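You operate a simulated robot arm through the tools that you are given. There is no shell and no other tool. Be economical: measure what you need, move in short steps, check, and stop when the job is done.

You run a simulated robot arm. Do the job below in one go: nothing can be reset, and whatever is moved stays where it is left.

## Task
Set the index table to the card's mark and fit the index ring on its spigot.
Fine: free the index lock to turn the table and lock it again. Where these are worked on the way, their far stop is far enough and under half their travel is too little: index lock.

It is judged by the outcome, as a careful person would: the job done as asked, and still so three seconds after it is handed in. It fails if anything else is knocked over, pushed out of place, dropped, spilled or broken.

## Robot
A 7-joint arm with a two-finger parallel gripper, fixed in place. Base frame: the origin is at the foot of the arm, x ahead of it, y to its left, z up; the work surface is at about z = 0. Readings come in m, degrees, newtons and seconds.
With the tool pointing down near the work surface it reaches from about 0.22 to 0.58 m from the base axis. Its first joint turns from -66.0 to 66.0 degrees. Payload 2.5 kg.
The TCP is the grasp point between the finger pads, 0.023 m short of the fingertips. In the tool frame z runs along the fingers and y along their closing line. The gripper opens to 0.094 m. The fingers are 0.038 m wide and 0.01 m thick; the gripper's body (0.054 by 0.096 m) begins 0.039 m behind the TCP.
Orientation is that of the tool frame in the base frame, as a unit quaternion [x, y, z, w]. With the fingers straight down and closing along the base's y, the tool's x points along the base's -x, its y along +y and its z along -z.

## Interface
- The arm moves only by the tool step_arm. Its argument "rows" is text: rows parted by semicolons, each of 7 numbers parted by spaces: the turn, a rotation vector about the base's x, y, z in degrees, then the shift along the base's x, y, z in m, then the finger opening in m, from 0 to 0.094. In form: wx wy wz dx dy dz jaw; .... A call has 1 to 20 rows; each row is the pose to reach, as a shift and turn from the pose commanded when the call began. Rows are played at 5 a second. More than 0.05 m and 8.6 degrees between two rows, or a gripper value outside its range, and nothing of the call is played. Where a pose cannot be reached the arm comes as near as it can. A force on the tool above 50 N (or 10 N above the force at the start of the call, whichever is more), or a blocked arm, ends the call early, and 0.2 s more pass. The fingers move at their own pace (about 0.108 m/s each) and stop on an object; they squeeze with about 42 N. The grip force told is the motor's: it shows also when the fingers shut on nothing. Time passes only in rows, and 0.2 s behind the last, so rows that repeat a pose let the fingers close. It gives the time, the measured TCP pose, the force on the tool (base axes), the opening and the grip force at its end, in the units of the frame above (readings bear some noise), with the torque about the TCP (base axes, N m) and any sound that the robot's microphone picked up, and new pictures: "views" is both (left out), scene, wrist or none.
- Cameras (640 x 400 px; columns grow to the right, rows downward): "scene" is fixed at [0.1281, -0.4076, 0.5523]; the picture's right is [0.78, -0.62, 0.00], its down [-0.30, -0.38, -0.88] and it looks along [0.54, 0.69, -0.48] (base axes); focal length 218 px, centre (320, 200). "wrist" rides on the gripper at [0.086, 0.016, -0.074] in the tool frame; the picture's right is [-0.18, 0.98, 0.00], its down [-0.58, -0.11, -0.81] and it looks along [-0.79, -0.15, 0.59] (tool axes); focal length 243 px, centre (320, 200). There is no depth. A picture from a camera that has moved, and an enlarged one, comes with that camera's place and axes in the base frame and with its lens.
- enlarge(camera, box): a new picture of the part [left, top, right, bottom] of that camera's present view, enlarged. It takes no simulated time.
- finish_job(): hands the job in; it is judged then, once.

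Work in short steps. Places have to be worked out from the pictures, the camera data and where the tool is seen: move nearer, look again, correct. Check each grasp and each placing, and mend what went wrong. You have 120 turns and 200 pictures in all, those below and enlarged ones among them. Open the gripper and draw the arm clear of the work before you hand the job in, unless the task says otherwise; then end with one line.

The tools are called by a JSON object that holds its "api" and its "payload". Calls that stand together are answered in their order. step_arm: Moves the arm, as the interface text tells. Its arguments: {"type":"object","properties":{"rows":{"type":"string"},"views":{"type":"string","enum":["both","scene","wrist","none"]}},"required":["rows"]} The other tools are called the same way: enlarge (camera, box) takes an enlarged picture of a part of a camera's view; finish_job () hands the job in.

At the start:

```text
t: 0.0
eef_pos: [0.406, 0.079, 0.4461]
tcp_rot: [0.0, 1.0, 0.0, 0.0]
force: [-0.6, -0.4, 0.7]
ft_torque: [-0.03, -0.04, 0.02]
grip_width: 0.0942
grip_force: 0.0
```

scene: 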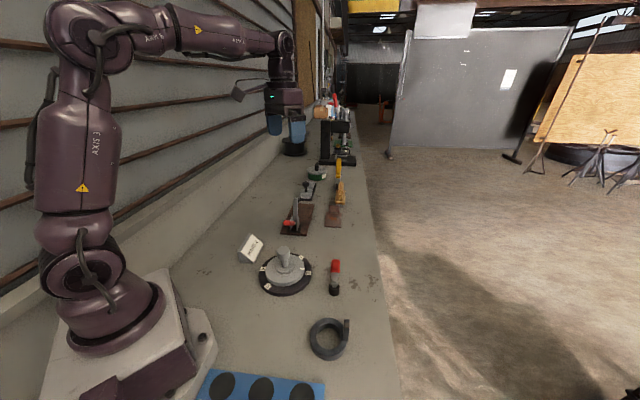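
wrist: 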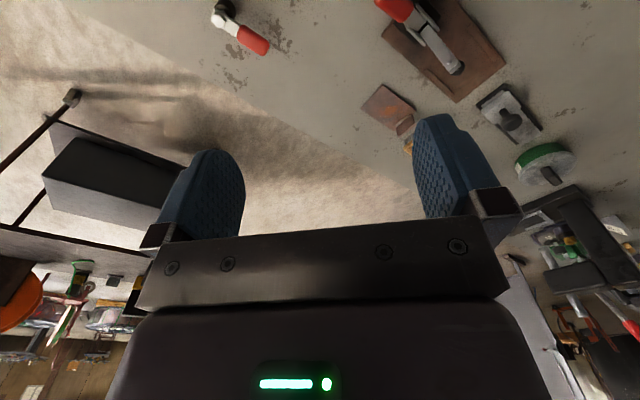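

The scene shows a card, an index table with spigot, a red-handled lever and a dark ring. I'll enlarge these.

{"api": "enlarge", "payload": {"camera": "scene", "box": [220, 220, 370, 314]}}

{"api": "enlarge", "payload": {"camera": "scene", "box": [190, 290, 370, 400]}}

{"api": "enlarge", "payload": {"camera": "scene", "box": [270, 150, 370, 240]}}

```text
4.26 times, centred on (295, 267) of scene
camera zoom: at [0.1281, -0.4076, 0.5523], right [0.78, -0.62, 0.0], down [-0.3, -0.38, -0.88], along [0.54, 0.69, -0.48], focal length 927 px, centre (426, -85)
```

zoom: 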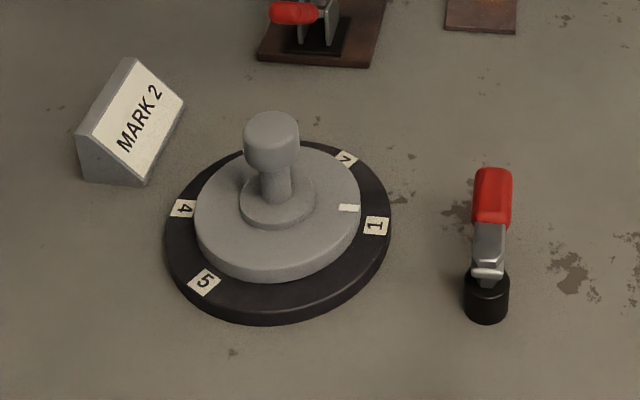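

```text
3.56 times, centred on (280, 345) of scene
camera zoom: at [0.1281, -0.4076, 0.5523], right [0.78, -0.62, 0.0], down [-0.3, -0.38, -0.88], along [0.54, 0.69, -0.48], focal length 774 px, centre (462, -316)
```

zoom: 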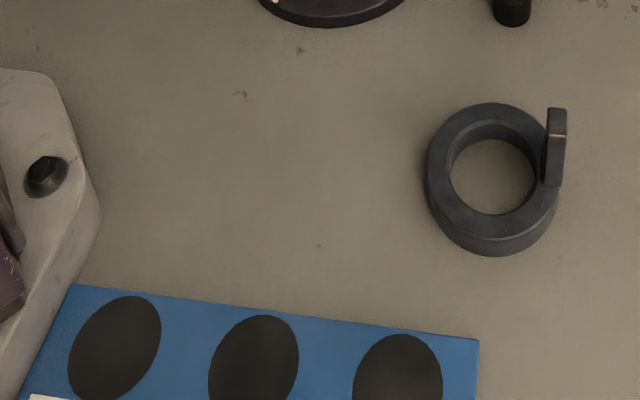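

```text
4.44 times, centred on (320, 195) of scene
camera zoom: at [0.1281, -0.4076, 0.5523], right [0.78, -0.62, 0.0], down [-0.3, -0.38, -0.88], along [0.54, 0.69, -0.48], focal length 968 px, centre (320, 222)
```

zoom: 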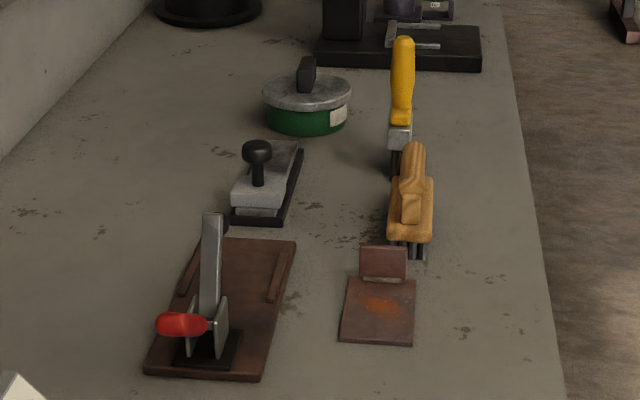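

The card says MARK 2, and the table's pointer now sits near 1. I estimate the table at about (0.345, 0.047), the lock near (0.42, -0.10) and the ring near (0.32, -0.19). I'll move in for a closer look at the table from above.

{"api": "step_arm", "payload": {"rows": "0 0 0 -0.02 -0.005 -0.035 0.094;0 0 0 -0.04 -0.01 -0.065 0.094;0 0 0 -0.065 -0.015 -0.1 0.094;0 0 0 -0.085 -0.02 -0.13 0.094;0 0 0 -0.11 -0.025 -0.16 0.094", "views": "both"}}

```text
t: 1.2
eef_pos: [0.2932, 0.0546, 0.2855]
tcp_rot: [0.0, 1.0, 0.0, 0.001]
force: [0.5, -0.5, 0.0]
ft_torque: [-0.03, -0.01, -0.04]
grip_width: 0.094
grip_force: 0.1
camera wrist: at [0.2082, 0.072, 0.3589], right [0.18, 0.98, 0.0], down [0.58, -0.11, 0.81], along [0.79, -0.15, -0.59], focal length 243 px, centre (320, 200)
```

scene: 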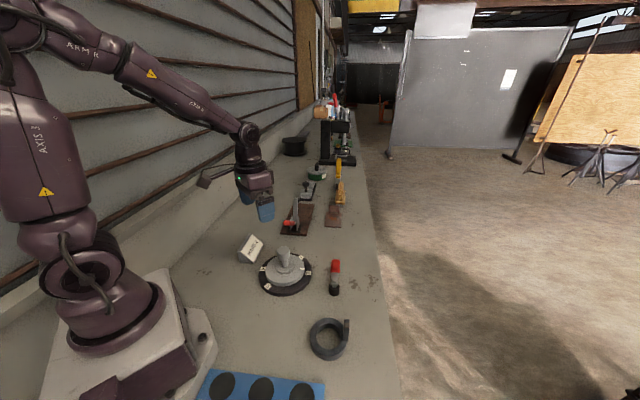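
wrist: 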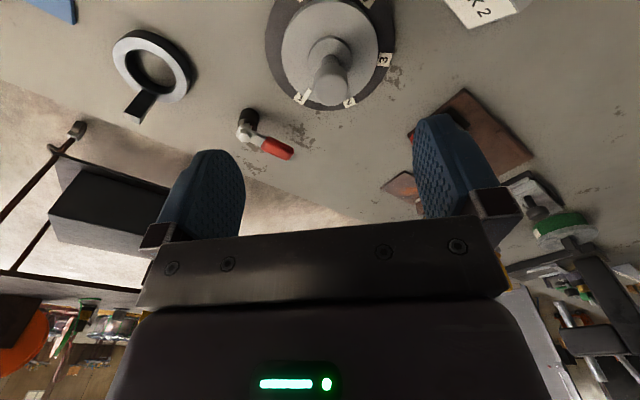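

{"api": "enlarge", "payload": {"camera": "wrist", "box": [230, 0, 422, 120]}}

{"api": "enlarge", "payload": {"camera": "wrist", "box": [90, 0, 314, 180]}}

```text
3.33 times, centred on (326, 60) of wrist
camera zoom: at [0.2082, 0.072, 0.3589], right [0.18, 0.98, 0.0], down [0.58, -0.11, 0.81], along [0.79, -0.15, -0.59], focal length 809 px, centre (300, 667)
```

zoom: 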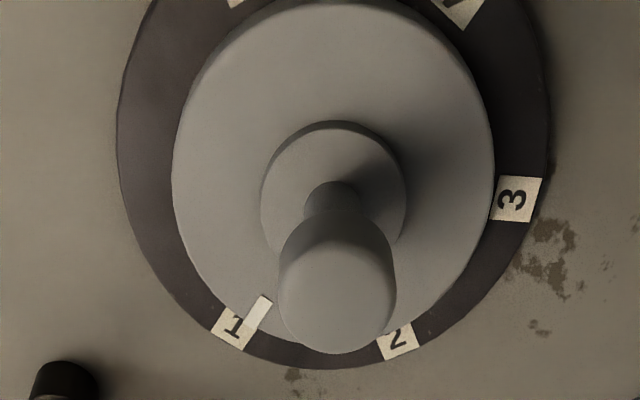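

```text
2.22 times, centred on (202, 90) of wrist
camera zoom: at [0.2082, 0.072, 0.3589], right [0.18, 0.98, 0.0], down [0.58, -0.11, 0.81], along [0.79, -0.15, -0.59], focal length 539 px, centre (582, 444)
```

zoom: 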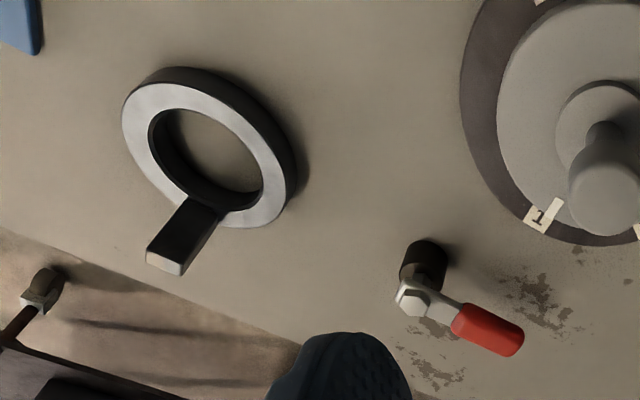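

The marks run 1 to 5 at about 60° apart around centre (0.348, 0.057), and the pointer is at 1 (about -45°), with mark 2 near +15°. Next I'll look closely at the red lever, which I take to be the index lock.

{"api": "step_arm", "payload": {"rows": "0 0 0 0.025 -0.03 -0.01 0.094;0 0 0 0.05 -0.06 -0.03 0.094;0 0 0 0.075 -0.09 -0.05 0.094;0 0 0 0.1 -0.12 -0.07 0.094;0 0 0 0.11 -0.135 -0.085 0.094", "views": "wrist"}}

{"api": "enlarge", "payload": {"camera": "wrist", "box": [160, 0, 480, 200]}}

{"api": "enlarge", "payload": {"camera": "scene", "box": [300, 240, 370, 310]}}

```text
t: 2.4
eef_pos: [0.405, -0.0809, 0.2005]
tcp_rot: [0.0, 1.0, 0.0, -0.001]
force: [-0.6, 0.3, -0.1]
ft_torque: [-0.01, -0.02, 0.0]
grip_width: 0.0942
grip_force: 0.0
camera wrist: at [0.3198, -0.0637, 0.2738], right [0.18, 0.98, 0.0], down [0.58, -0.11, 0.81], along [0.79, -0.15, -0.59], focal length 243 px, centre (320, 200)
```

wrist: 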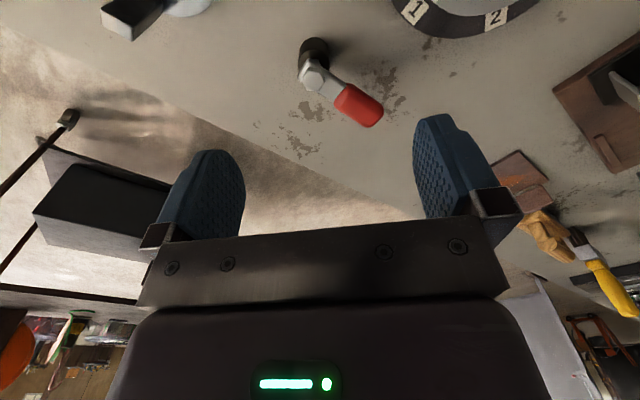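

```text
2.00 times, centred on (320, 100) of wrist
camera zoom: at [0.3198, -0.0637, 0.2738], right [0.18, 0.98, 0.0], down [0.58, -0.11, 0.81], along [0.79, -0.15, -0.59], focal length 485 px, centre (320, 400)
```

zoom: 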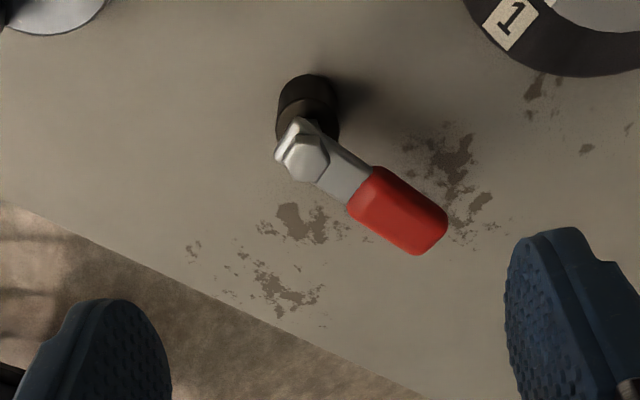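

```text
5.71 times, centred on (335, 275) of scene
camera zoom: at [0.1281, -0.4076, 0.5523], right [0.78, -0.62, 0.0], down [-0.3, -0.38, -0.88], along [0.54, 0.69, -0.48], focal length 1244 px, centre (234, -229)
```

zoom: 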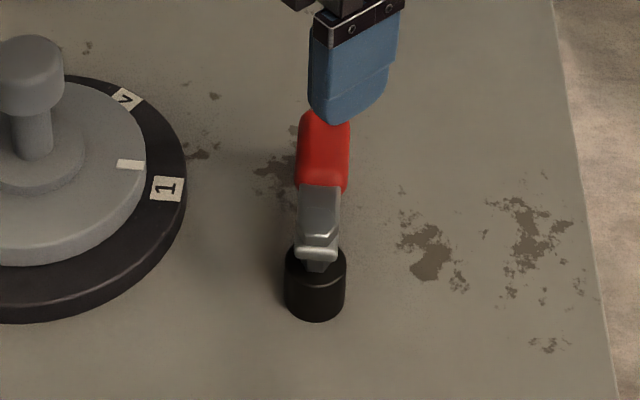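

The lock is a lever on a vertical pivot at about (0.430, -0.092), pointing at an azimuth of about 47° with its tip at z = 0.05. I'll turn the tool to straddle the handle and hover above it.

{"api": "step_arm", "payload": {"rows": "0 0 8 0.011 0.006 -0.01 0.08;0 0 16 0.022 0.011 -0.02 0.07;0 0 24 0.033 0.017 -0.04 0.06;0 0 32 0.044 0.022 -0.06 0.05;0 0 40 0.055 0.028 -0.075 0.05;0 0 47 0.065 0.033 -0.09 0.05;0 0 47 0.065 0.033 -0.09 0.05", "views": "both"}}

{"api": "enlarge", "payload": {"camera": "scene", "box": [290, 230, 390, 310]}}

```text
t: 4.0
eef_pos: [0.4698, -0.0468, 0.1105]
tcp_rot: [-0.4, 0.917, 0.0, 0.001]
force: [-0.1, -0.4, -0.7]
ft_torque: [0.0, 0.01, -0.02]
grip_width: 0.0502
grip_force: 0.0
camera wrist: at [0.3997, -0.0986, 0.1846], right [-0.6, 0.8, 0.0], down [0.47, 0.35, 0.81], along [0.65, 0.48, -0.59], focal length 243 px, centre (320, 200)
```

scene: 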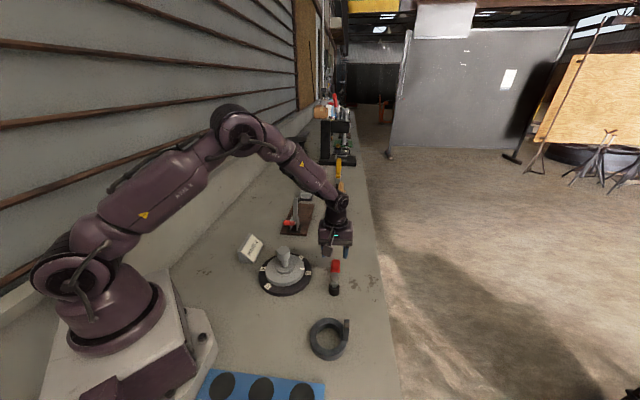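
wrist: 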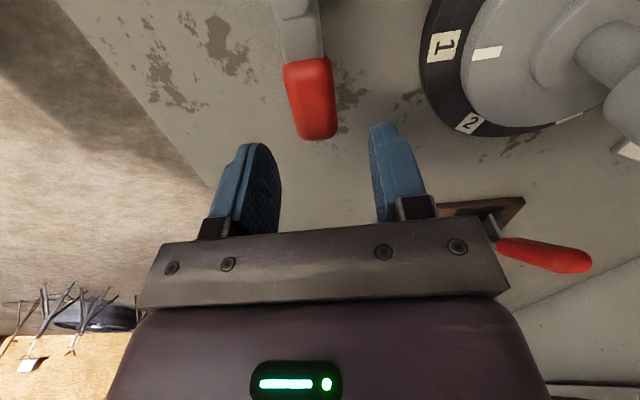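

```text
5.00 times, centred on (340, 270) of scene
camera zoom: at [0.1281, -0.4076, 0.5523], right [0.78, -0.62, 0.0], down [-0.3, -0.38, -0.88], along [0.54, 0.69, -0.48], focal length 1089 px, centre (220, -150)
```

zoom: 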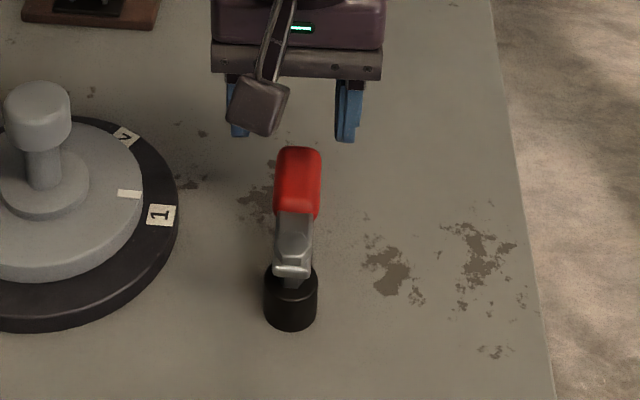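

The handle is centred between the fingers. I'll lower so they straddle it, with the tips at about z = 0.033.

{"api": "step_arm", "payload": {"rows": "0 0 0 0 0 -0.02 0.05;0 0 0 0 0 -0.04 0.05;0 0 0 0 0 -0.055 0.05;0 0 0 0 0 -0.055 0.03;0 0 0 0 0 -0.055 0.03", "views": "both"}}

{"api": "enlarge", "payload": {"camera": "scene", "box": [290, 230, 390, 310]}}

```text
t: 5.2
eef_pos: [0.4705, -0.0488, 0.0556]
tcp_rot: [-0.398, 0.917, -0.001, 0.0]
force: [2.1, -2.8, -0.3]
ft_torque: [0.01, -0.06, -0.03]
grip_width: 0.0314
grip_force: 1.1
camera wrist: at [0.3998, -0.0989, 0.1296], right [-0.59, 0.8, 0.0], down [0.47, 0.35, 0.81], along [0.65, 0.48, -0.59], focal length 243 px, centre (320, 200)
```

scene: 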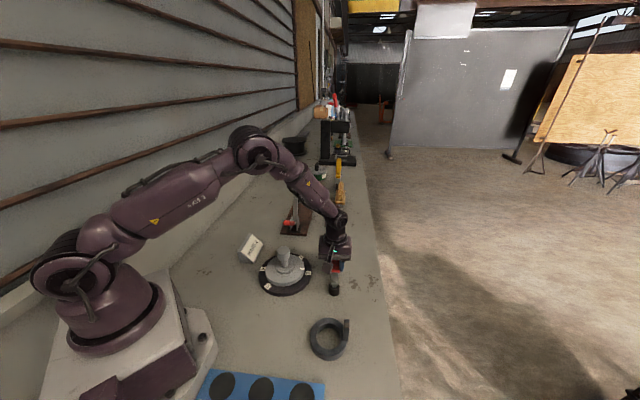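
wrist: 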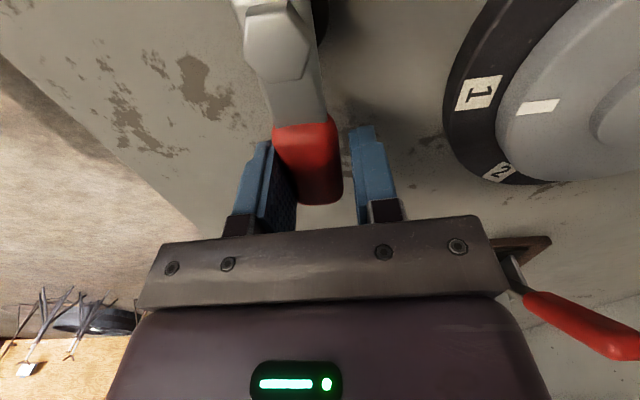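

```text
5.00 times, centred on (340, 270) of scene
camera zoom: at [0.1281, -0.4076, 0.5523], right [0.78, -0.62, 0.0], down [-0.3, -0.38, -0.88], along [0.54, 0.69, -0.48], focal length 1089 px, centre (220, -150)
```

zoom: 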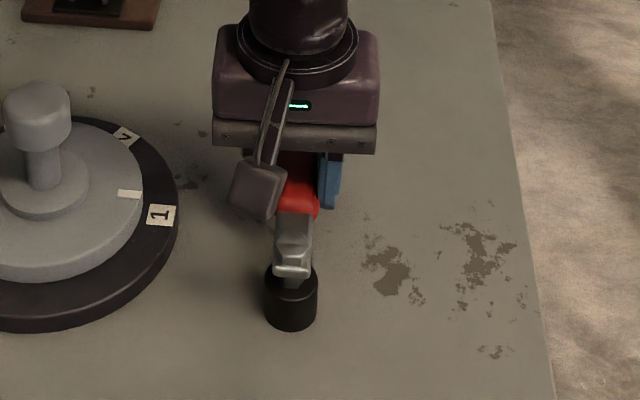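

The fingers straddle the handle. I'll try a small counter-clockwise turn and watch the force.

{"api": "step_arm", "payload": {"rows": "0 0 4 -0.003 0.0026 0 0.03;0 0 8 -0.0062 0.0049 0 0.03;0 0 12 -0.0096 0.007 0 0.03;0 0 16 -0.0131 0.0089 0 0.03", "views": "wrist"}}

```text
t: 6.3
eef_pos: [0.4666, -0.0497, 0.0626]
tcp_rot: [-0.515, 0.857, -0.014, 0.011]
force: [21.9, -12.6, 0.1]
ft_torque: [0.12, -0.52, -0.43]
grip_width: 0.0413
grip_force: 12.6
stopped in row 4: the force on the tool passed its limit at 50 N (the readings are from after the stop); the commanded pose is now the measured one
camera wrist: at [0.4093, -0.1158, 0.1338], right [-0.78, 0.62, -0.04], down [0.34, 0.47, 0.81], along [0.52, 0.62, -0.58], focal length 243 px, centre (320, 200)
```

wrist: 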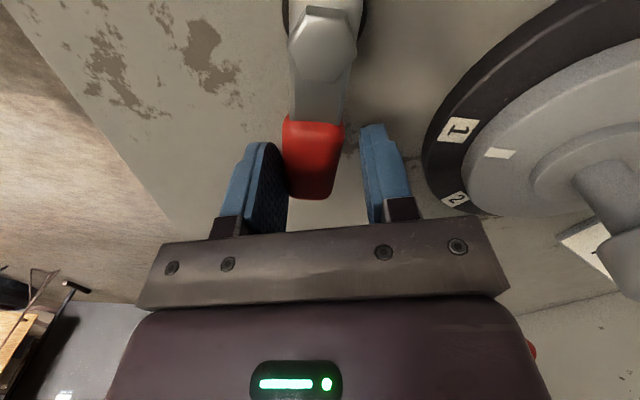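

Counter-clockwise is blocked: the force limit tripped and the lever didn't move. I'll back off and go clockwise.

{"api": "step_arm", "payload": {"rows": "0 0 -7 0.002 0.0005 -0.003 0.04;0 0 -15 0.004 0.001 -0.0066 0.035;0 0 -19 0.007 -0.002 -0.0066 0.03;0 0 -23 0.0098 -0.0054 -0.0066 0.03;0 0 -27 0.0121 -0.0086 -0.0066 0.03;0 0 -31 0.0143 -0.0119 -0.0066 0.03", "views": "wrist"}}

```text
t: 7.7
eef_pos: [0.4759, -0.0574, 0.0508]
tcp_rot: [-0.269, 0.963, -0.01, 0.001]
force: [0.2, 0.6, 0.6]
ft_torque: [-0.01, 0.0, 0.02]
grip_width: 0.0302
grip_force: 0.4
camera wrist: at [0.3932, -0.086, 0.1246], right [-0.35, 0.94, -0.02], down [0.55, 0.22, 0.81], along [0.76, 0.27, -0.59], focal length 243 px, centre (320, 200)
```

wrist: 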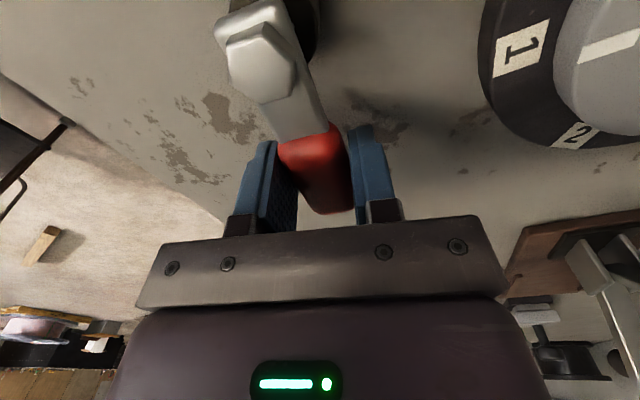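

No resistance yet. I'll continue clockwise.

{"api": "step_arm", "payload": {"rows": "0 0 -4 0.0022 -0.0034 0.002 0.03;0 0 -8 0.0042 -0.0069 0.003 0.03;0 0 -12 0.0059 -0.0104 0.004 0.03;0 0 -16 0.0074 -0.0139 0.004 0.03;0 0 -20 0.0087 -0.0175 0.004 0.03;0 0 -24 0.0097 -0.0212 0.004 0.03", "views": "wrist"}}

```text
t: 9.1
eef_pos: [0.4862, -0.0774, 0.0567]
tcp_rot: [-0.062, 0.998, -0.01, -0.001]
force: [-0.7, 0.1, 0.6]
ft_torque: [0.01, 0.02, 0.02]
grip_width: 0.0303
grip_force: 0.7
camera wrist: at [0.3984, -0.071, 0.129], right [0.06, 1.0, -0.02], down [0.59, -0.02, 0.81], along [0.81, -0.06, -0.59], focal length 243 px, centre (320, 200)
```

wrist: 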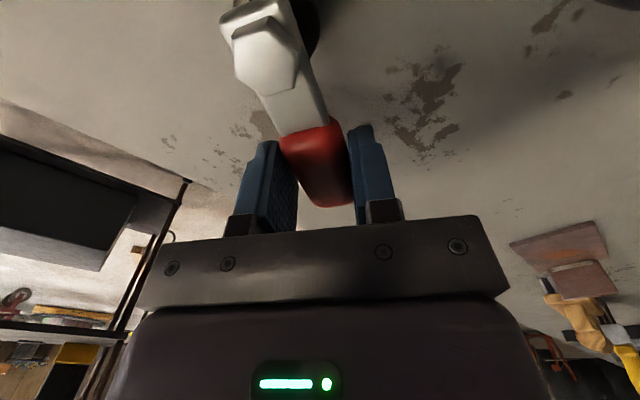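

The lever turns freely clockwise. I'll keep going until the stop.

{"api": "step_arm", "payload": {"rows": "0 0 -4 0.0008 -0.0039 0 0.03;0 0 -8 0.0015 -0.0078 0 0.03;0 0 -12 0.0018 -0.0117 0 0.03;0 0 -16 0.0018 -0.0156 0 0.03;0 0 -20 0.0015 -0.0194 0 0.03;0 0 -24 0.0009 -0.0233 0 0.03;0 0 -28 0.0001 -0.0271 0 0.03;0 0 -32 -0.0009 -0.0309 0 0.03;0 0 -36 -0.0023 -0.0345 0 0.03;0 0 -40 -0.0039 -0.0381 0 0.03", "views": "wrist"}}

```text
t: 11.3
eef_pos: [0.4813, -0.1171, 0.0556]
tcp_rot: [0.282, 0.959, -0.01, -0.004]
force: [0.9, 0.5, -0.3]
ft_torque: [-0.02, -0.03, 0.03]
grip_width: 0.0301
grip_force: 0.4
camera wrist: at [0.4194, -0.0543, 0.1293], right [0.69, 0.73, -0.02], down [0.44, -0.39, 0.81], along [0.58, -0.56, -0.59], focal length 243 px, centre (320, 200)
```

wrist: 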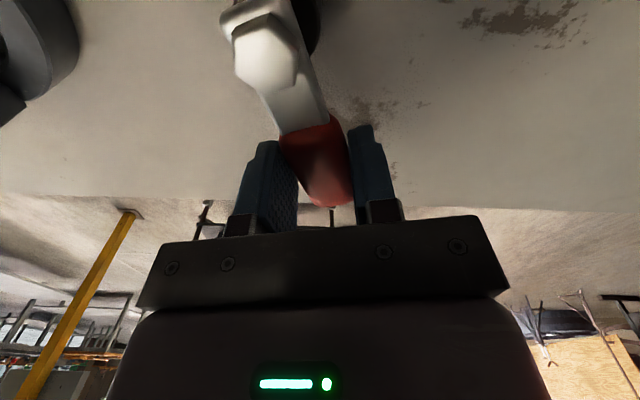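

{"api": "step_arm", "payload": {"rows": "0 0 -4 -0.002 -0.0034 0 0.03;0 0 -8 -0.004 -0.0068 0 0.03;0 0 -12 -0.0065 -0.0099 0 0.03;0 0 -16 -0.009 -0.0128 0 0.03;0 0 -20 -0.0119 -0.0155 0 0.03;0 0 -24 -0.0148 -0.018 0 0.03;0 0 -28 -0.018 -0.0203 0 0.03;0 0 -32 -0.0213 -0.0224 0 0.03;0 0 -36 -0.0248 -0.0242 0 0.03;0 0 -40 -0.0283 -0.0258 0 0.03", "views": "both"}}

```text
t: 13.4
eef_pos: [0.4659, -0.1287, 0.0586]
tcp_rot: [0.565, 0.825, 0.004, 0.003]
force: [23.4, 9.3, -3.7]
ft_torque: [-0.15, -0.36, 0.49]
grip_width: 0.041
grip_force: 12.4
stopped in row 10: the force on the tool passed its limit at 52 N (the readings are from after the stop); the commanded pose is now the measured one
camera wrist: at [0.4503, -0.0421, 0.133], right [0.98, 0.18, 0.01], down [0.1, -0.59, 0.8], along [0.15, -0.79, -0.59], focal length 243 px, centre (320, 200)
```

scene: 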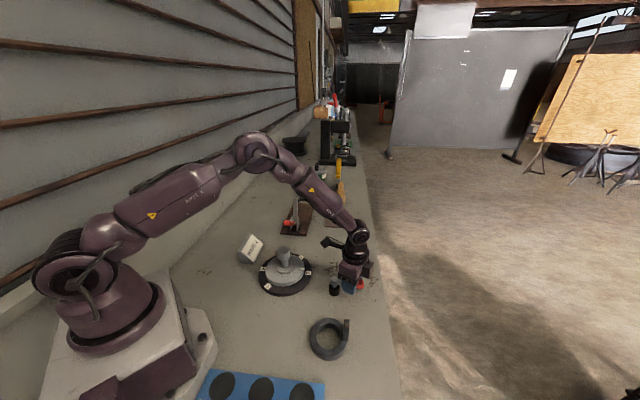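
wrist: 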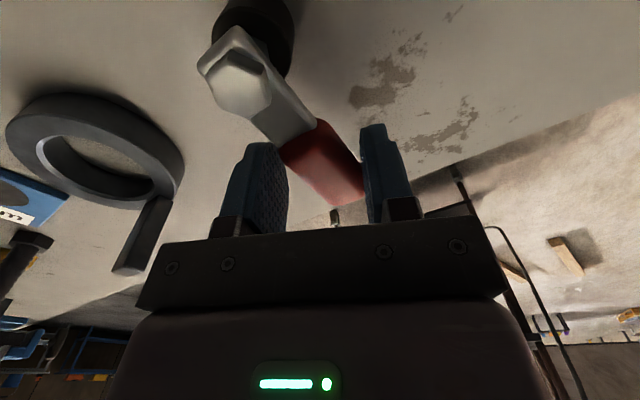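

The stop is reached after about 90° of travel, so the lock should be free. I'll release and lift clear.

{"api": "step_arm", "payload": {"rows": "0 0 4 0.002 0.003 0 0.06;0 0 4 0.002 0.003 0 0.06;0 0 4 0.002 0.003 0.04 0.06;0 0 4 0.002 0.003 0.085 0.06;0 0 8 -0.01 0.02 0.13 0.07;0 0 16 -0.03 0.05 0.15 0.08;0 0 24 -0.05 0.08 0.15 0.08;0 0 31 -0.07 0.11 0.15 0.08;0 0 38 -0.09 0.14 0.15 0.08;0 0 40 -0.118 0.186 0.15 0.08;0 0 40 -0.118 0.186 0.15 0.08", "views": "both"}}

{"api": "enlarge", "payload": {"camera": "scene", "box": [240, 200, 400, 300]}}

```text
refused: row 10 steps farther than a row can; nothing moved
```

```text
4.00 times, centred on (320, 250) of scene
camera zoom: at [0.1281, -0.4077, 0.5523], right [0.78, -0.62, 0.0], down [-0.3, -0.38, -0.88], along [0.54, 0.69, -0.48], focal length 871 px, centre (320, 0)
```

zoom: 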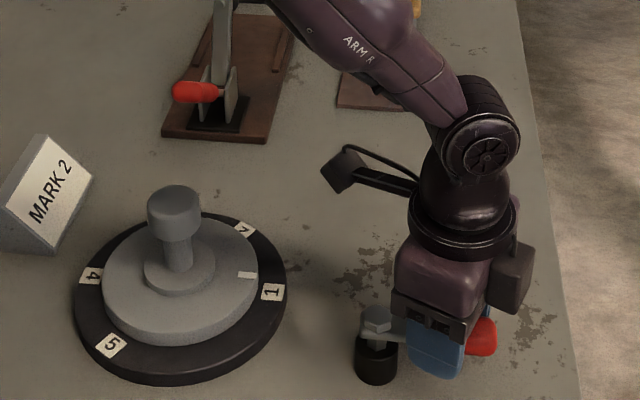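

One row's step was too long, so I'll split it.

{"api": "step_arm", "payload": {"rows": "0 0 4 0.002 0.003 0 0.06;0 0 4 0.002 0.003 0 0.06;0 0 4 0.002 0.003 0.04 0.06;0 0 4 0.002 0.003 0.085 0.06;0 0 8 -0.01 0.02 0.13 0.07;0 0 16 -0.03 0.05 0.15 0.08;0 0 24 -0.05 0.08 0.15 0.08;0 0 31 -0.07 0.11 0.15 0.08;0 0 38 -0.09 0.14 0.15 0.08;0 0 40 -0.105 0.165 0.15 0.08;0 0 40 -0.118 0.186 0.15 0.08;0 0 40 -0.118 0.186 0.15 0.08", "views": "both"}}

{"api": "enlarge", "payload": {"camera": "scene", "box": [240, 200, 400, 300]}}

```text
t: 16.0
eef_pos: [0.3441, 0.0535, 0.2063]
tcp_rot: [0.252, 0.968, -0.002, -0.003]
force: [0.3, -0.1, -0.8]
ft_torque: [0.03, 0.02, -0.03]
grip_width: 0.08
grip_force: 0.1
camera wrist: at [0.2769, 0.1109, 0.2806], right [0.64, 0.77, 0.0], down [0.46, -0.38, 0.8], along [0.62, -0.52, -0.59], focal length 243 px, centre (320, 200)
```

scene: 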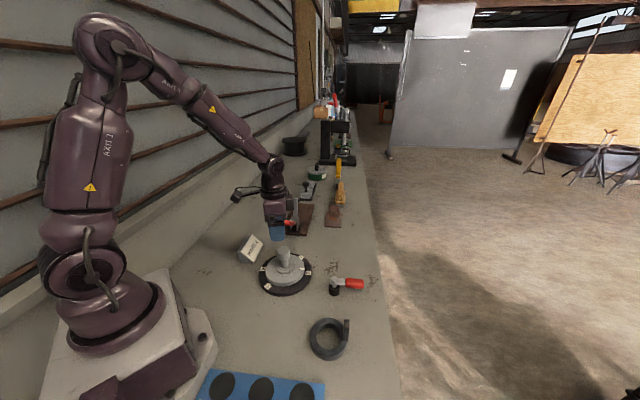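
wrist: 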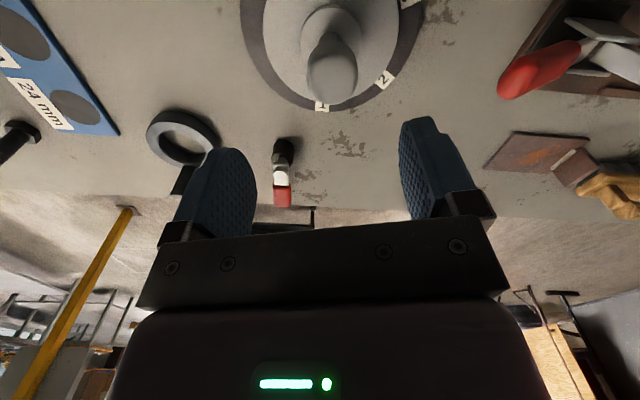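

```text
4.00 times, centred on (320, 250) of scene
camera zoom: at [0.1281, -0.4076, 0.5523], right [0.78, -0.62, 0.0], down [-0.3, -0.38, -0.88], along [0.54, 0.69, -0.48], focal length 871 px, centre (320, 0)
```

zoom: 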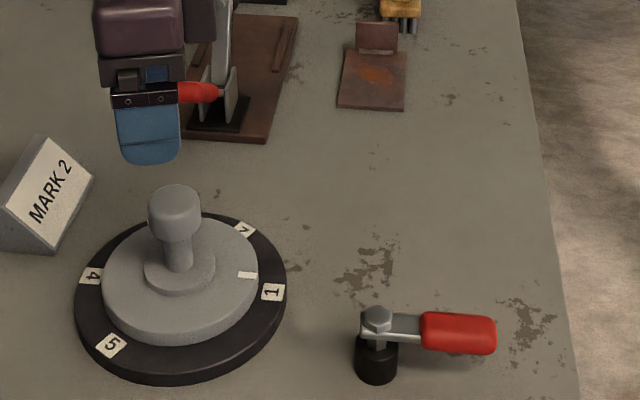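

The lock lever now points away, and the knob top is at about (0.351, 0.059, 0.106). I'll descend around the knob head and close on it.

{"api": "step_arm", "payload": {"rows": "0 0 0 0.003 0.002 -0.03 0.08;0 0 0 0.006 0.0045 -0.06 0.08;0 0 0 0.006 0.0045 -0.09 0.08;0 0 0 0.006 0.0045 -0.114 0.08;0 0 0 0.006 0.0045 -0.114 0.08", "views": "both"}}

{"api": "enlarge", "payload": {"camera": "scene", "box": [240, 220, 340, 300]}}

```text
t: 17.2
eef_pos: [0.3479, 0.0581, 0.0924]
tcp_rot: [0.253, 0.968, -0.002, -0.002]
force: [-0.2, -0.8, -0.2]
ft_torque: [-0.01, -0.02, 0.01]
grip_width: 0.0799
grip_force: 0.1
camera wrist: at [0.2828, 0.1147, 0.1673], right [0.64, 0.77, 0.0], down [0.46, -0.38, 0.8], along [0.62, -0.52, -0.59], focal length 243 px, centre (320, 200)
```

scene: 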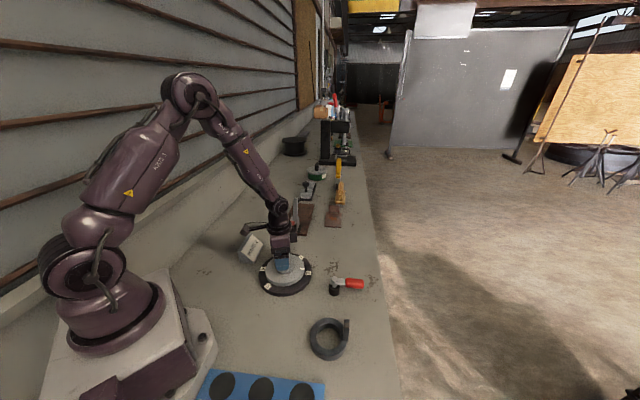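
wrist: 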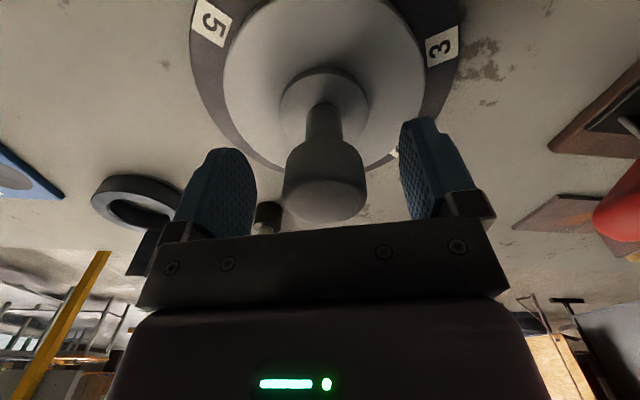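

```text
5.00 times, centred on (290, 260) of scene
camera zoom: at [0.1281, -0.4076, 0.5523], right [0.78, -0.62, 0.0], down [-0.3, -0.38, -0.88], along [0.54, 0.69, -0.48], focal length 1089 px, centre (470, -100)
```

zoom: 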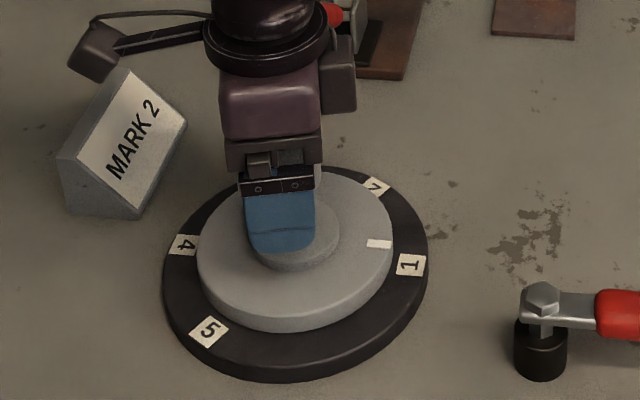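

The head is centred between the fingers. I'll close and check.

{"api": "step_arm", "payload": {"rows": "0 0 0 0 0 0 0.05;0 0 0 0 0 0 0.03;0 0 0 0 0 0 0.03;0 0 0 0 0 0 0.03", "views": "wrist"}}

```text
t: 18.2
eef_pos: [0.3498, 0.0599, 0.0928]
tcp_rot: [0.252, 0.968, 0.001, -0.002]
force: [11.3, 14.8, -13.9]
ft_torque: [0.15, -0.23, 0.37]
grip_width: 0.0381
grip_force: 45.1
camera wrist: at [0.2831, 0.1157, 0.1676], right [0.64, 0.77, 0.0], down [0.46, -0.38, 0.8], along [0.62, -0.51, -0.59], focal length 243 px, centre (320, 200)
```

wrist: 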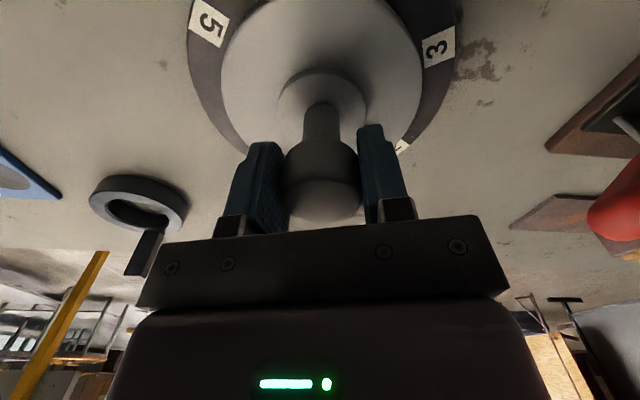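

It's gripped at 38 mm, with a side force suggesting the knob lies about 3 mm toward +x/+y. I'll shift to relieve that and try a 12° turn.

{"api": "step_arm", "payload": {"rows": "0 0 0 0.002 0.003 0 0.03;0 0 4 0.002 0.003 0 0.03;0 0 8 0.002 0.003 0 0.03;0 0 12 0.002 0.003 0 0.03", "views": "none"}}

{"api": "enlarge", "payload": {"camera": "scene", "box": [240, 220, 340, 300]}}

```text
t: 19.2
eef_pos: [0.3504, 0.0588, 0.0928]
tcp_rot: [0.152, 0.988, -0.004, -0.005]
force: [-21.7, -22.8, 34.3]
ft_torque: [0.8, -0.3, -0.15]
grip_width: 0.038
grip_force: 44.7
```

```text
5.00 times, centred on (290, 260) of scene
camera zoom: at [0.1279, -0.4077, 0.5523], right [0.78, -0.62, 0.0], down [-0.3, -0.38, -0.88], along [0.54, 0.69, -0.48], focal length 1089 px, centre (470, -100)
```

zoom: 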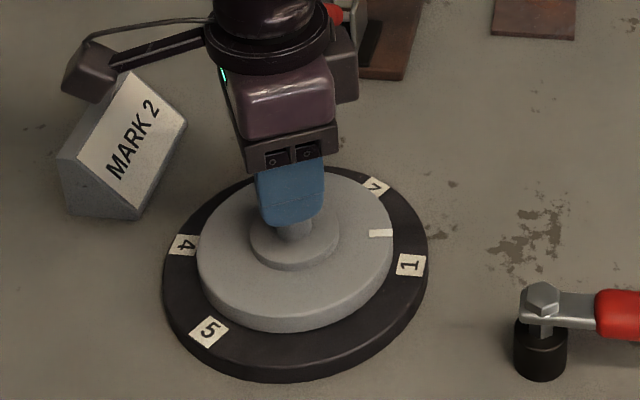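

The table turns with the knob. I'll ease the side load and keep turning.

{"api": "step_arm", "payload": {"rows": "0 0 0 -0.0013 -0.0018 0.0015 0.03;0 0 5 -0.0013 -0.0018 0.0015 0.03;0 0 10 -0.0013 -0.0018 0.0015 0.03;0 0 15 -0.0013 -0.0018 0.0015 0.03;0 0 20 -0.0013 -0.0018 0.0015 0.03", "views": "none"}}

{"api": "enlarge", "payload": {"camera": "scene", "box": [240, 220, 340, 300]}}

```text
t: 20.4
eef_pos: [0.3499, 0.0566, 0.0937]
tcp_rot: [-0.023, 1.0, -0.003, -0.003]
force: [7.2, -24.5, -36.6]
ft_torque: [0.99, 0.01, -0.13]
grip_width: 0.038
grip_force: 45.1
```

```text
5.00 times, centred on (290, 260) of scene
camera zoom: at [0.1282, -0.4076, 0.5522], right [0.78, -0.62, 0.0], down [-0.3, -0.38, -0.88], along [0.54, 0.69, -0.48], focal length 1089 px, centre (470, -100)
```

zoom: 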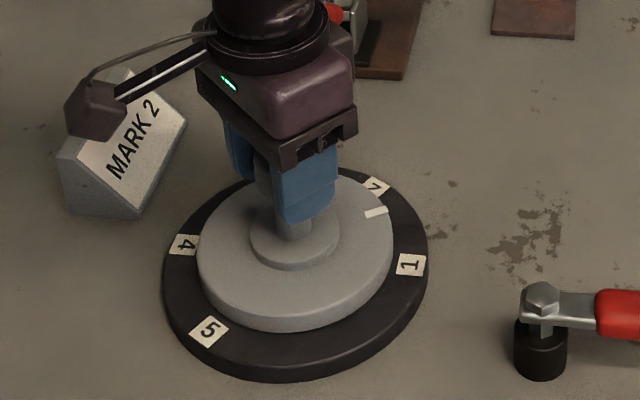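

{"api": "step_arm", "payload": {"rows": "0 0 0 0.0003 -0.0018 -0.0012 0.03;0 0 5 0.0003 -0.0018 -0.0012 0.03;0 0 10 0.0003 -0.0018 -0.0012 0.03;0 0 15 0.0003 -0.0018 -0.0012 0.03;0 0 20 0.0003 -0.0018 -0.0012 0.03", "views": "none"}}

{"api": "enlarge", "payload": {"camera": "scene", "box": [240, 220, 340, 300]}}

```text
t: 21.6
eef_pos: [0.3493, 0.0552, 0.094]
tcp_rot: [-0.196, 0.981, -0.005, -0.004]
force: [-19.7, -26.2, 22.0]
ft_torque: [0.76, -0.26, -0.08]
grip_width: 0.038
grip_force: 44.7
```

```text
5.00 times, centred on (290, 260) of scene
camera zoom: at [0.128, -0.4077, 0.5523], right [0.78, -0.62, 0.0], down [-0.3, -0.38, -0.88], along [0.54, 0.69, -0.48], focal length 1089 px, centre (470, -100)
```

zoom: 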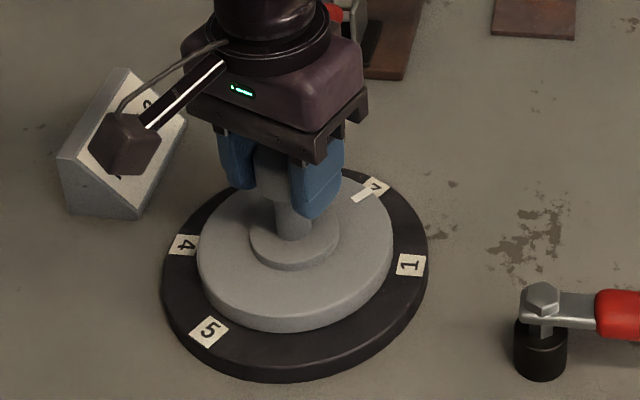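

The pointer is about 10° short of mark 2. I'll turn 10° more with the load eased.

{"api": "step_arm", "payload": {"rows": "0 0 0 -0.001 -0.0018 0.0008 0.03;0 0 5 -0.001 -0.0018 0.0008 0.03;0 0 10 -0.001 -0.0018 0.0008 0.03;0 0 10 -0.001 -0.0018 0.0008 0.03", "views": "none"}}

{"api": "enlarge", "payload": {"camera": "scene", "box": [270, 230, 330, 278]}}

```text
t: 22.6
eef_pos: [0.35, 0.0534, 0.0943]
tcp_rot: [-0.283, 0.959, -0.003, -0.001]
force: [11.3, -17.4, -15.9]
ft_torque: [0.32, 1.32, -0.05]
grip_width: 0.0379
grip_force: 45.0
```

```text
8.33 times, centred on (300, 254) of scene
camera zoom: at [0.1282, -0.4076, 0.5522], right [0.78, -0.62, 0.0], down [-0.3, -0.38, -0.88], along [0.54, 0.69, -0.48], focal length 1815 px, centre (487, -250)
```

zoom: 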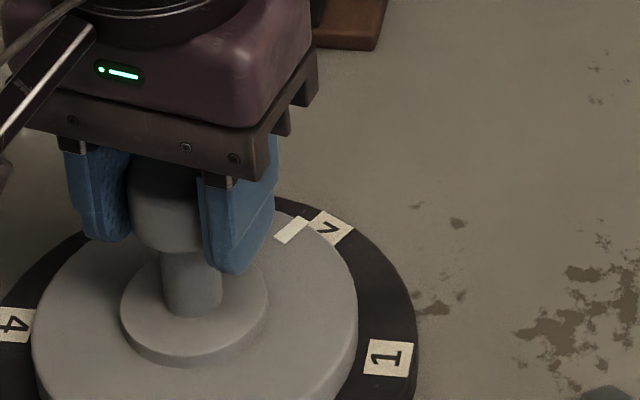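

The pointer looks about in line with 2. I'll open and lift for a check from above.

{"api": "step_arm", "payload": {"rows": "0 0 0 -0.0005 -0.0012 0 0.03;0 0 0 -0.0005 -0.0012 0 0.05;0 0 0 -0.0005 -0.0012 0 0.07;0 0 0 -0.0005 -0.0012 0 0.07;0 0 0 -0.0005 -0.0012 0.04 0.07;0 0 0 -0.0005 -0.0012 0.085 0.07;0 0 -8 -0.02 0 0.12 0.07;0 0 -16 -0.04 0 0.15 0.07;0 0 -24 -0.05 0.002 0.15 0.07;0 0 -32 -0.05 0.005 0.15 0.07;0 0 -32 -0.05 0.005 0.15 0.07", "views": "wrist"}}

{"api": "enlarge", "payload": {"camera": "wrist", "box": [220, 0, 420, 130]}}

{"api": "enlarge", "payload": {"camera": "scene", "box": [250, 235, 320, 300]}}

```text
t: 25.0
eef_pos: [0.2989, 0.0616, 0.2443]
tcp_rot: [-0.006, 1.0, -0.002, -0.003]
force: [-0.4, -0.6, 0.7]
ft_torque: [0.02, -0.02, -0.02]
grip_width: 0.0702
grip_force: 0.1
camera wrist: at [0.2136, 0.0771, 0.3187], right [0.17, 0.98, 0.0], down [0.59, -0.1, 0.8], along [0.79, -0.14, -0.6], focal length 243 px, centre (320, 200)
```

wrist: 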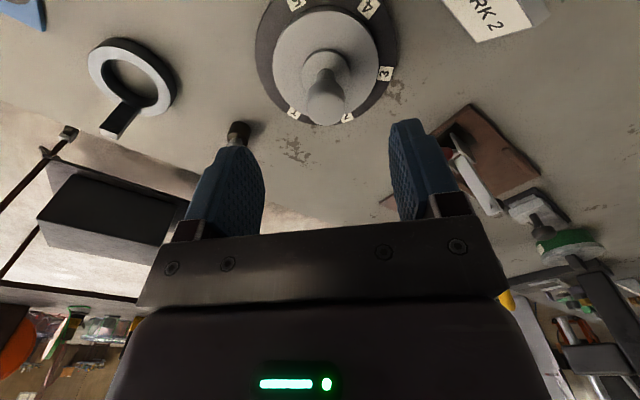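

```text
3.08 times, centred on (320, 65) of wrist
camera zoom: at [0.2136, 0.0771, 0.3187], right [0.17, 0.98, 0.0], down [0.59, -0.1, 0.8], along [0.79, -0.14, -0.6], focal length 746 px, centre (320, 615)
```

zoom: 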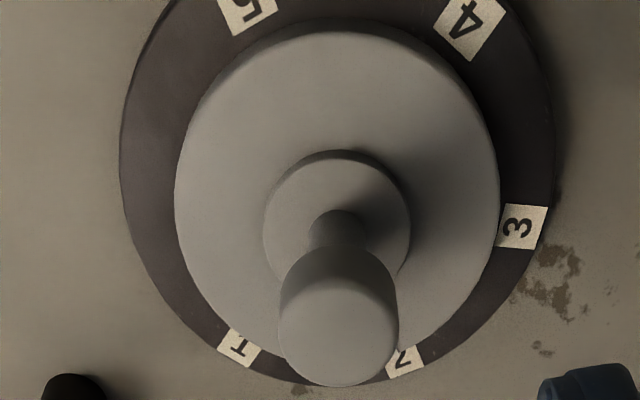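

```text
6.15 times, centred on (285, 268) of scene
camera zoom: at [0.1281, -0.4076, 0.5523], right [0.78, -0.62, 0.0], down [-0.3, -0.38, -0.88], along [0.54, 0.69, -0.48], focal length 1340 px, centre (535, -215)
```

zoom: 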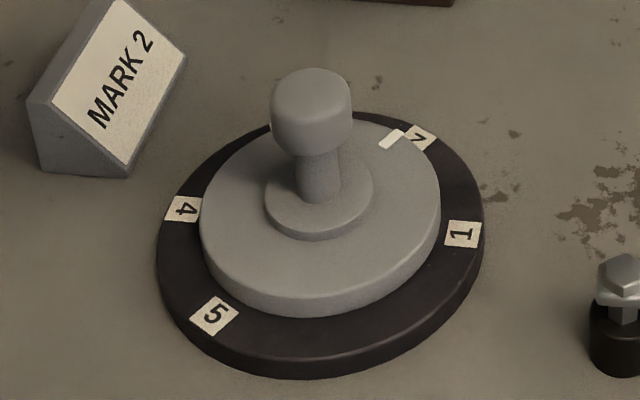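

The knob hides the pointer in this view. I'll move forward so that the camera looks past the knob.

{"api": "step_arm", "payload": {"rows": "0 0 0 0.045 0 0 0.07;0 0 0 0.085 0 0 0.07;0 0 0 0.085 0 0 0.07", "views": "wrist"}}

{"api": "enlarge", "payload": {"camera": "wrist", "box": [220, 0, 420, 130]}}

```text
t: 25.8
eef_pos: [0.3842, 0.0608, 0.2443]
tcp_rot: [-0.007, 1.0, -0.001, -0.003]
force: [1.5, 0.9, -0.4]
ft_torque: [0.02, -0.01, -0.01]
grip_width: 0.0699
grip_force: 0.0
camera wrist: at [0.2998, 0.0782, 0.3189], right [0.17, 0.99, 0.0], down [0.59, -0.1, 0.8], along [0.79, -0.14, -0.59], focal length 243 px, centre (320, 200)
```

wrist: 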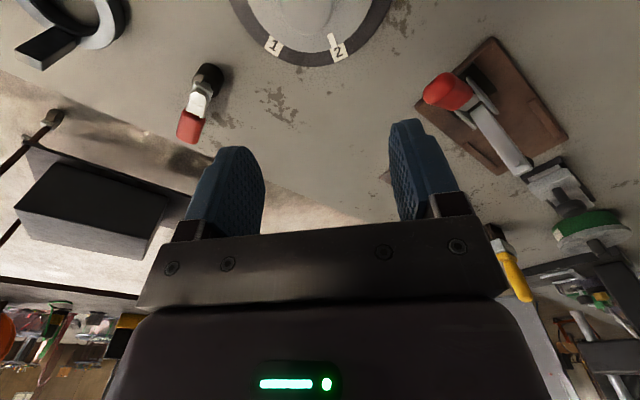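

```text
3.08 times, centred on (320, 65) of wrist
camera zoom: at [0.2998, 0.0782, 0.3189], right [0.17, 0.99, 0.0], down [0.59, -0.1, 0.8], along [0.79, -0.14, -0.59], focal length 746 px, centre (320, 615)
```

zoom: 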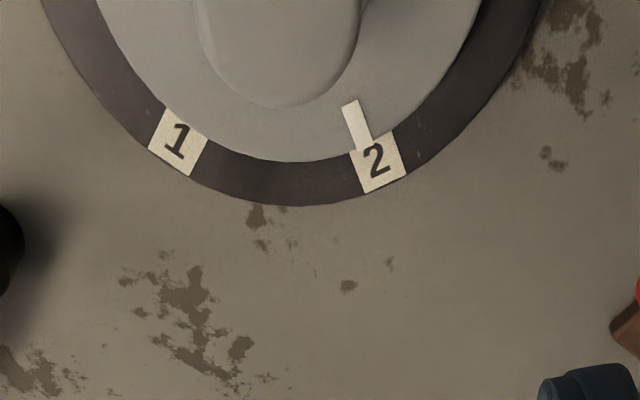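

The pointer looks close to 2, perhaps 1–3° short, but there's parallax. I'll view it along mark 2's own radial line to judge it exactly.

{"api": "step_arm", "payload": {"rows": "0 0 0 0 -0.02 -0.03 0.07;0 0 0 0 -0.033 -0.05 0.07;0 0 0 0 -0.033 -0.05 0.07", "views": "none"}}

{"api": "enlarge", "payload": {"camera": "wrist", "box": [260, 0, 420, 110]}}

```text
t: 26.6
eef_pos: [0.3861, 0.027, 0.1934]
tcp_rot: [-0.006, 1.0, -0.002, -0.003]
force: [0.4, -0.5, 0.1]
ft_torque: [-0.03, -0.02, 0.03]
grip_width: 0.0701
grip_force: 0.0
```

```text
3.64 times, centred on (340, 55) of wrist
camera zoom: at [0.2998, 0.0437, 0.2677], right [0.17, 0.99, 0.0], down [0.59, -0.1, 0.8], along [0.79, -0.14, -0.59], focal length 882 px, centre (247, 727)
```

zoom: 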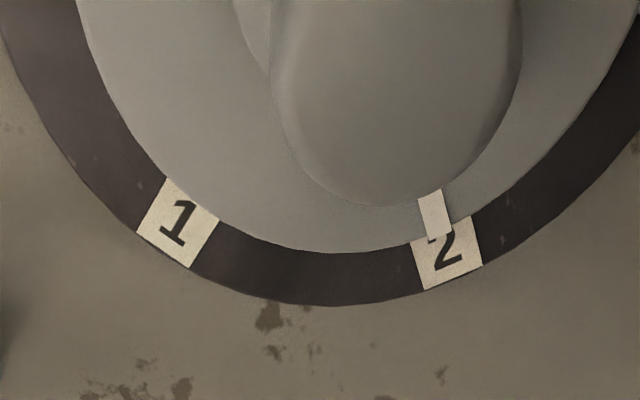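

Viewed along its radial line, the pointer is within about 0.5° of mark 2. Next I'll relock: go above the lever, now at azimuth about -45°, with a matching yaw.

{"api": "step_arm", "payload": {"rows": "0 0 -8 0.014 -0.026 0 0.06;0 0 -16 0.028 -0.052 0 0.05;0 0 -24 0.043 -0.079 -0.01 0.05;0 0 -32 0.057 -0.105 -0.03 0.05;0 0 -40 0.071 -0.131 -0.05 0.05;0 0 -45 0.086 -0.158 -0.075 0.05;0 0 -45 0.086 -0.158 -0.075 0.05", "views": "wrist"}}

```text
t: 28.2
eef_pos: [0.4707, -0.1303, 0.1187]
tcp_rot: [0.377, 0.926, 0.0, -0.002]
force: [0.4, -0.1, 0.4]
ft_torque: [-0.04, -0.01, -0.02]
grip_width: 0.0499
grip_force: 0.1
camera wrist: at [0.4213, -0.0578, 0.1933], right [0.82, 0.58, 0.0], down [0.35, -0.48, 0.8], along [0.46, -0.66, -0.6], focal length 243 px, centre (320, 200)
```

wrist: 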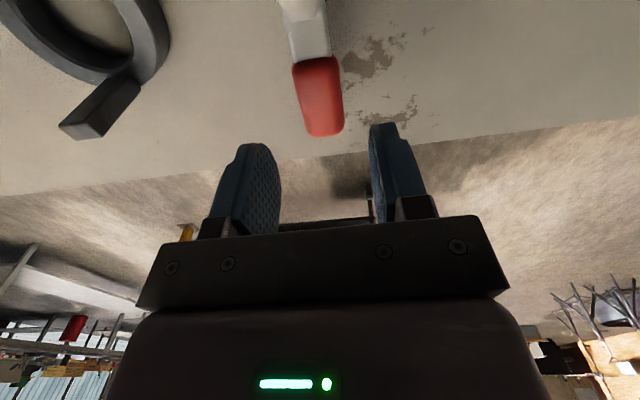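

Centred on the handle. I'll lower and straddle it.

{"api": "step_arm", "payload": {"rows": "0 0 0 0 0 -0.02 0.05;0 0 0 0 0 -0.04 0.05;0 0 0 0 0 -0.063 0.05;0 0 0 0 0 -0.063 0.032;0 0 0 0 0 -0.063 0.032", "views": "wrist"}}

```text
t: 29.4
eef_pos: [0.4708, -0.1293, 0.0562]
tcp_rot: [0.376, 0.927, -0.001, -0.004]
force: [-0.8, -0.6, 0.9]
ft_torque: [-0.01, 0.01, 0.0]
grip_width: 0.0319
grip_force: 0.1
camera wrist: at [0.421, -0.0574, 0.1302], right [0.82, 0.58, 0.0], down [0.35, -0.48, 0.8], along [0.46, -0.66, -0.6], focal length 243 px, centre (320, 200)
```

wrist: 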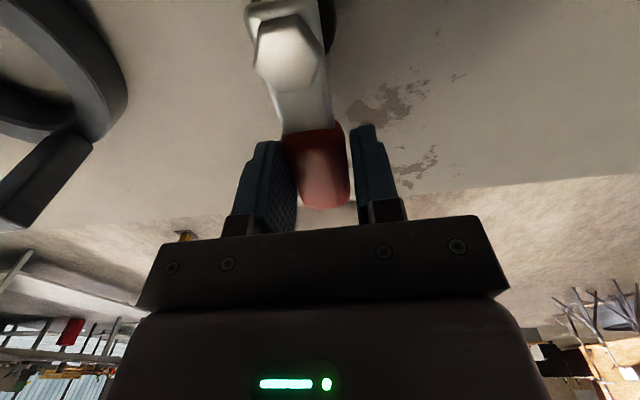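

Turning the lever counter-clockwise back toward its original stop.

{"api": "step_arm", "payload": {"rows": "0 0 8 0.005 0.0058 0 0.032;0 0 16 0.0091 0.0122 0 0.032;0 0 24 0.0122 0.0191 0 0.032;0 0 32 0.0144 0.0264 0 0.032;0 0 40 0.0155 0.0339 0 0.032;0 0 48 0.0156 0.0415 0 0.032;0 0 56 0.0146 0.0491 0 0.032;0 0 64 0.0126 0.0564 0 0.032;0 0 72 0.0096 0.0634 0 0.032", "views": "wrist"}}

```text
t: 31.4
eef_pos: [0.4801, -0.067, 0.0559]
tcp_rot: [-0.241, 0.97, -0.002, -0.002]
force: [0.0, -0.4, -1.2]
ft_torque: [0.0, 0.05, -0.01]
grip_width: 0.0322
grip_force: 0.5
camera wrist: at [0.3969, -0.0917, 0.1302], right [-0.3, 0.95, 0.0], down [0.57, 0.18, 0.8], along [0.77, 0.24, -0.59], focal length 243 px, centre (320, 200)
```

wrist: 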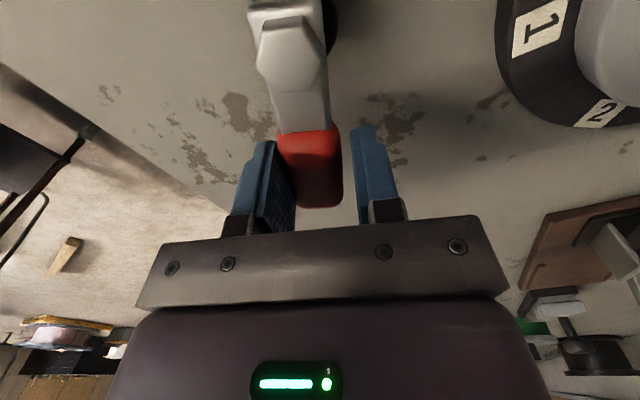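

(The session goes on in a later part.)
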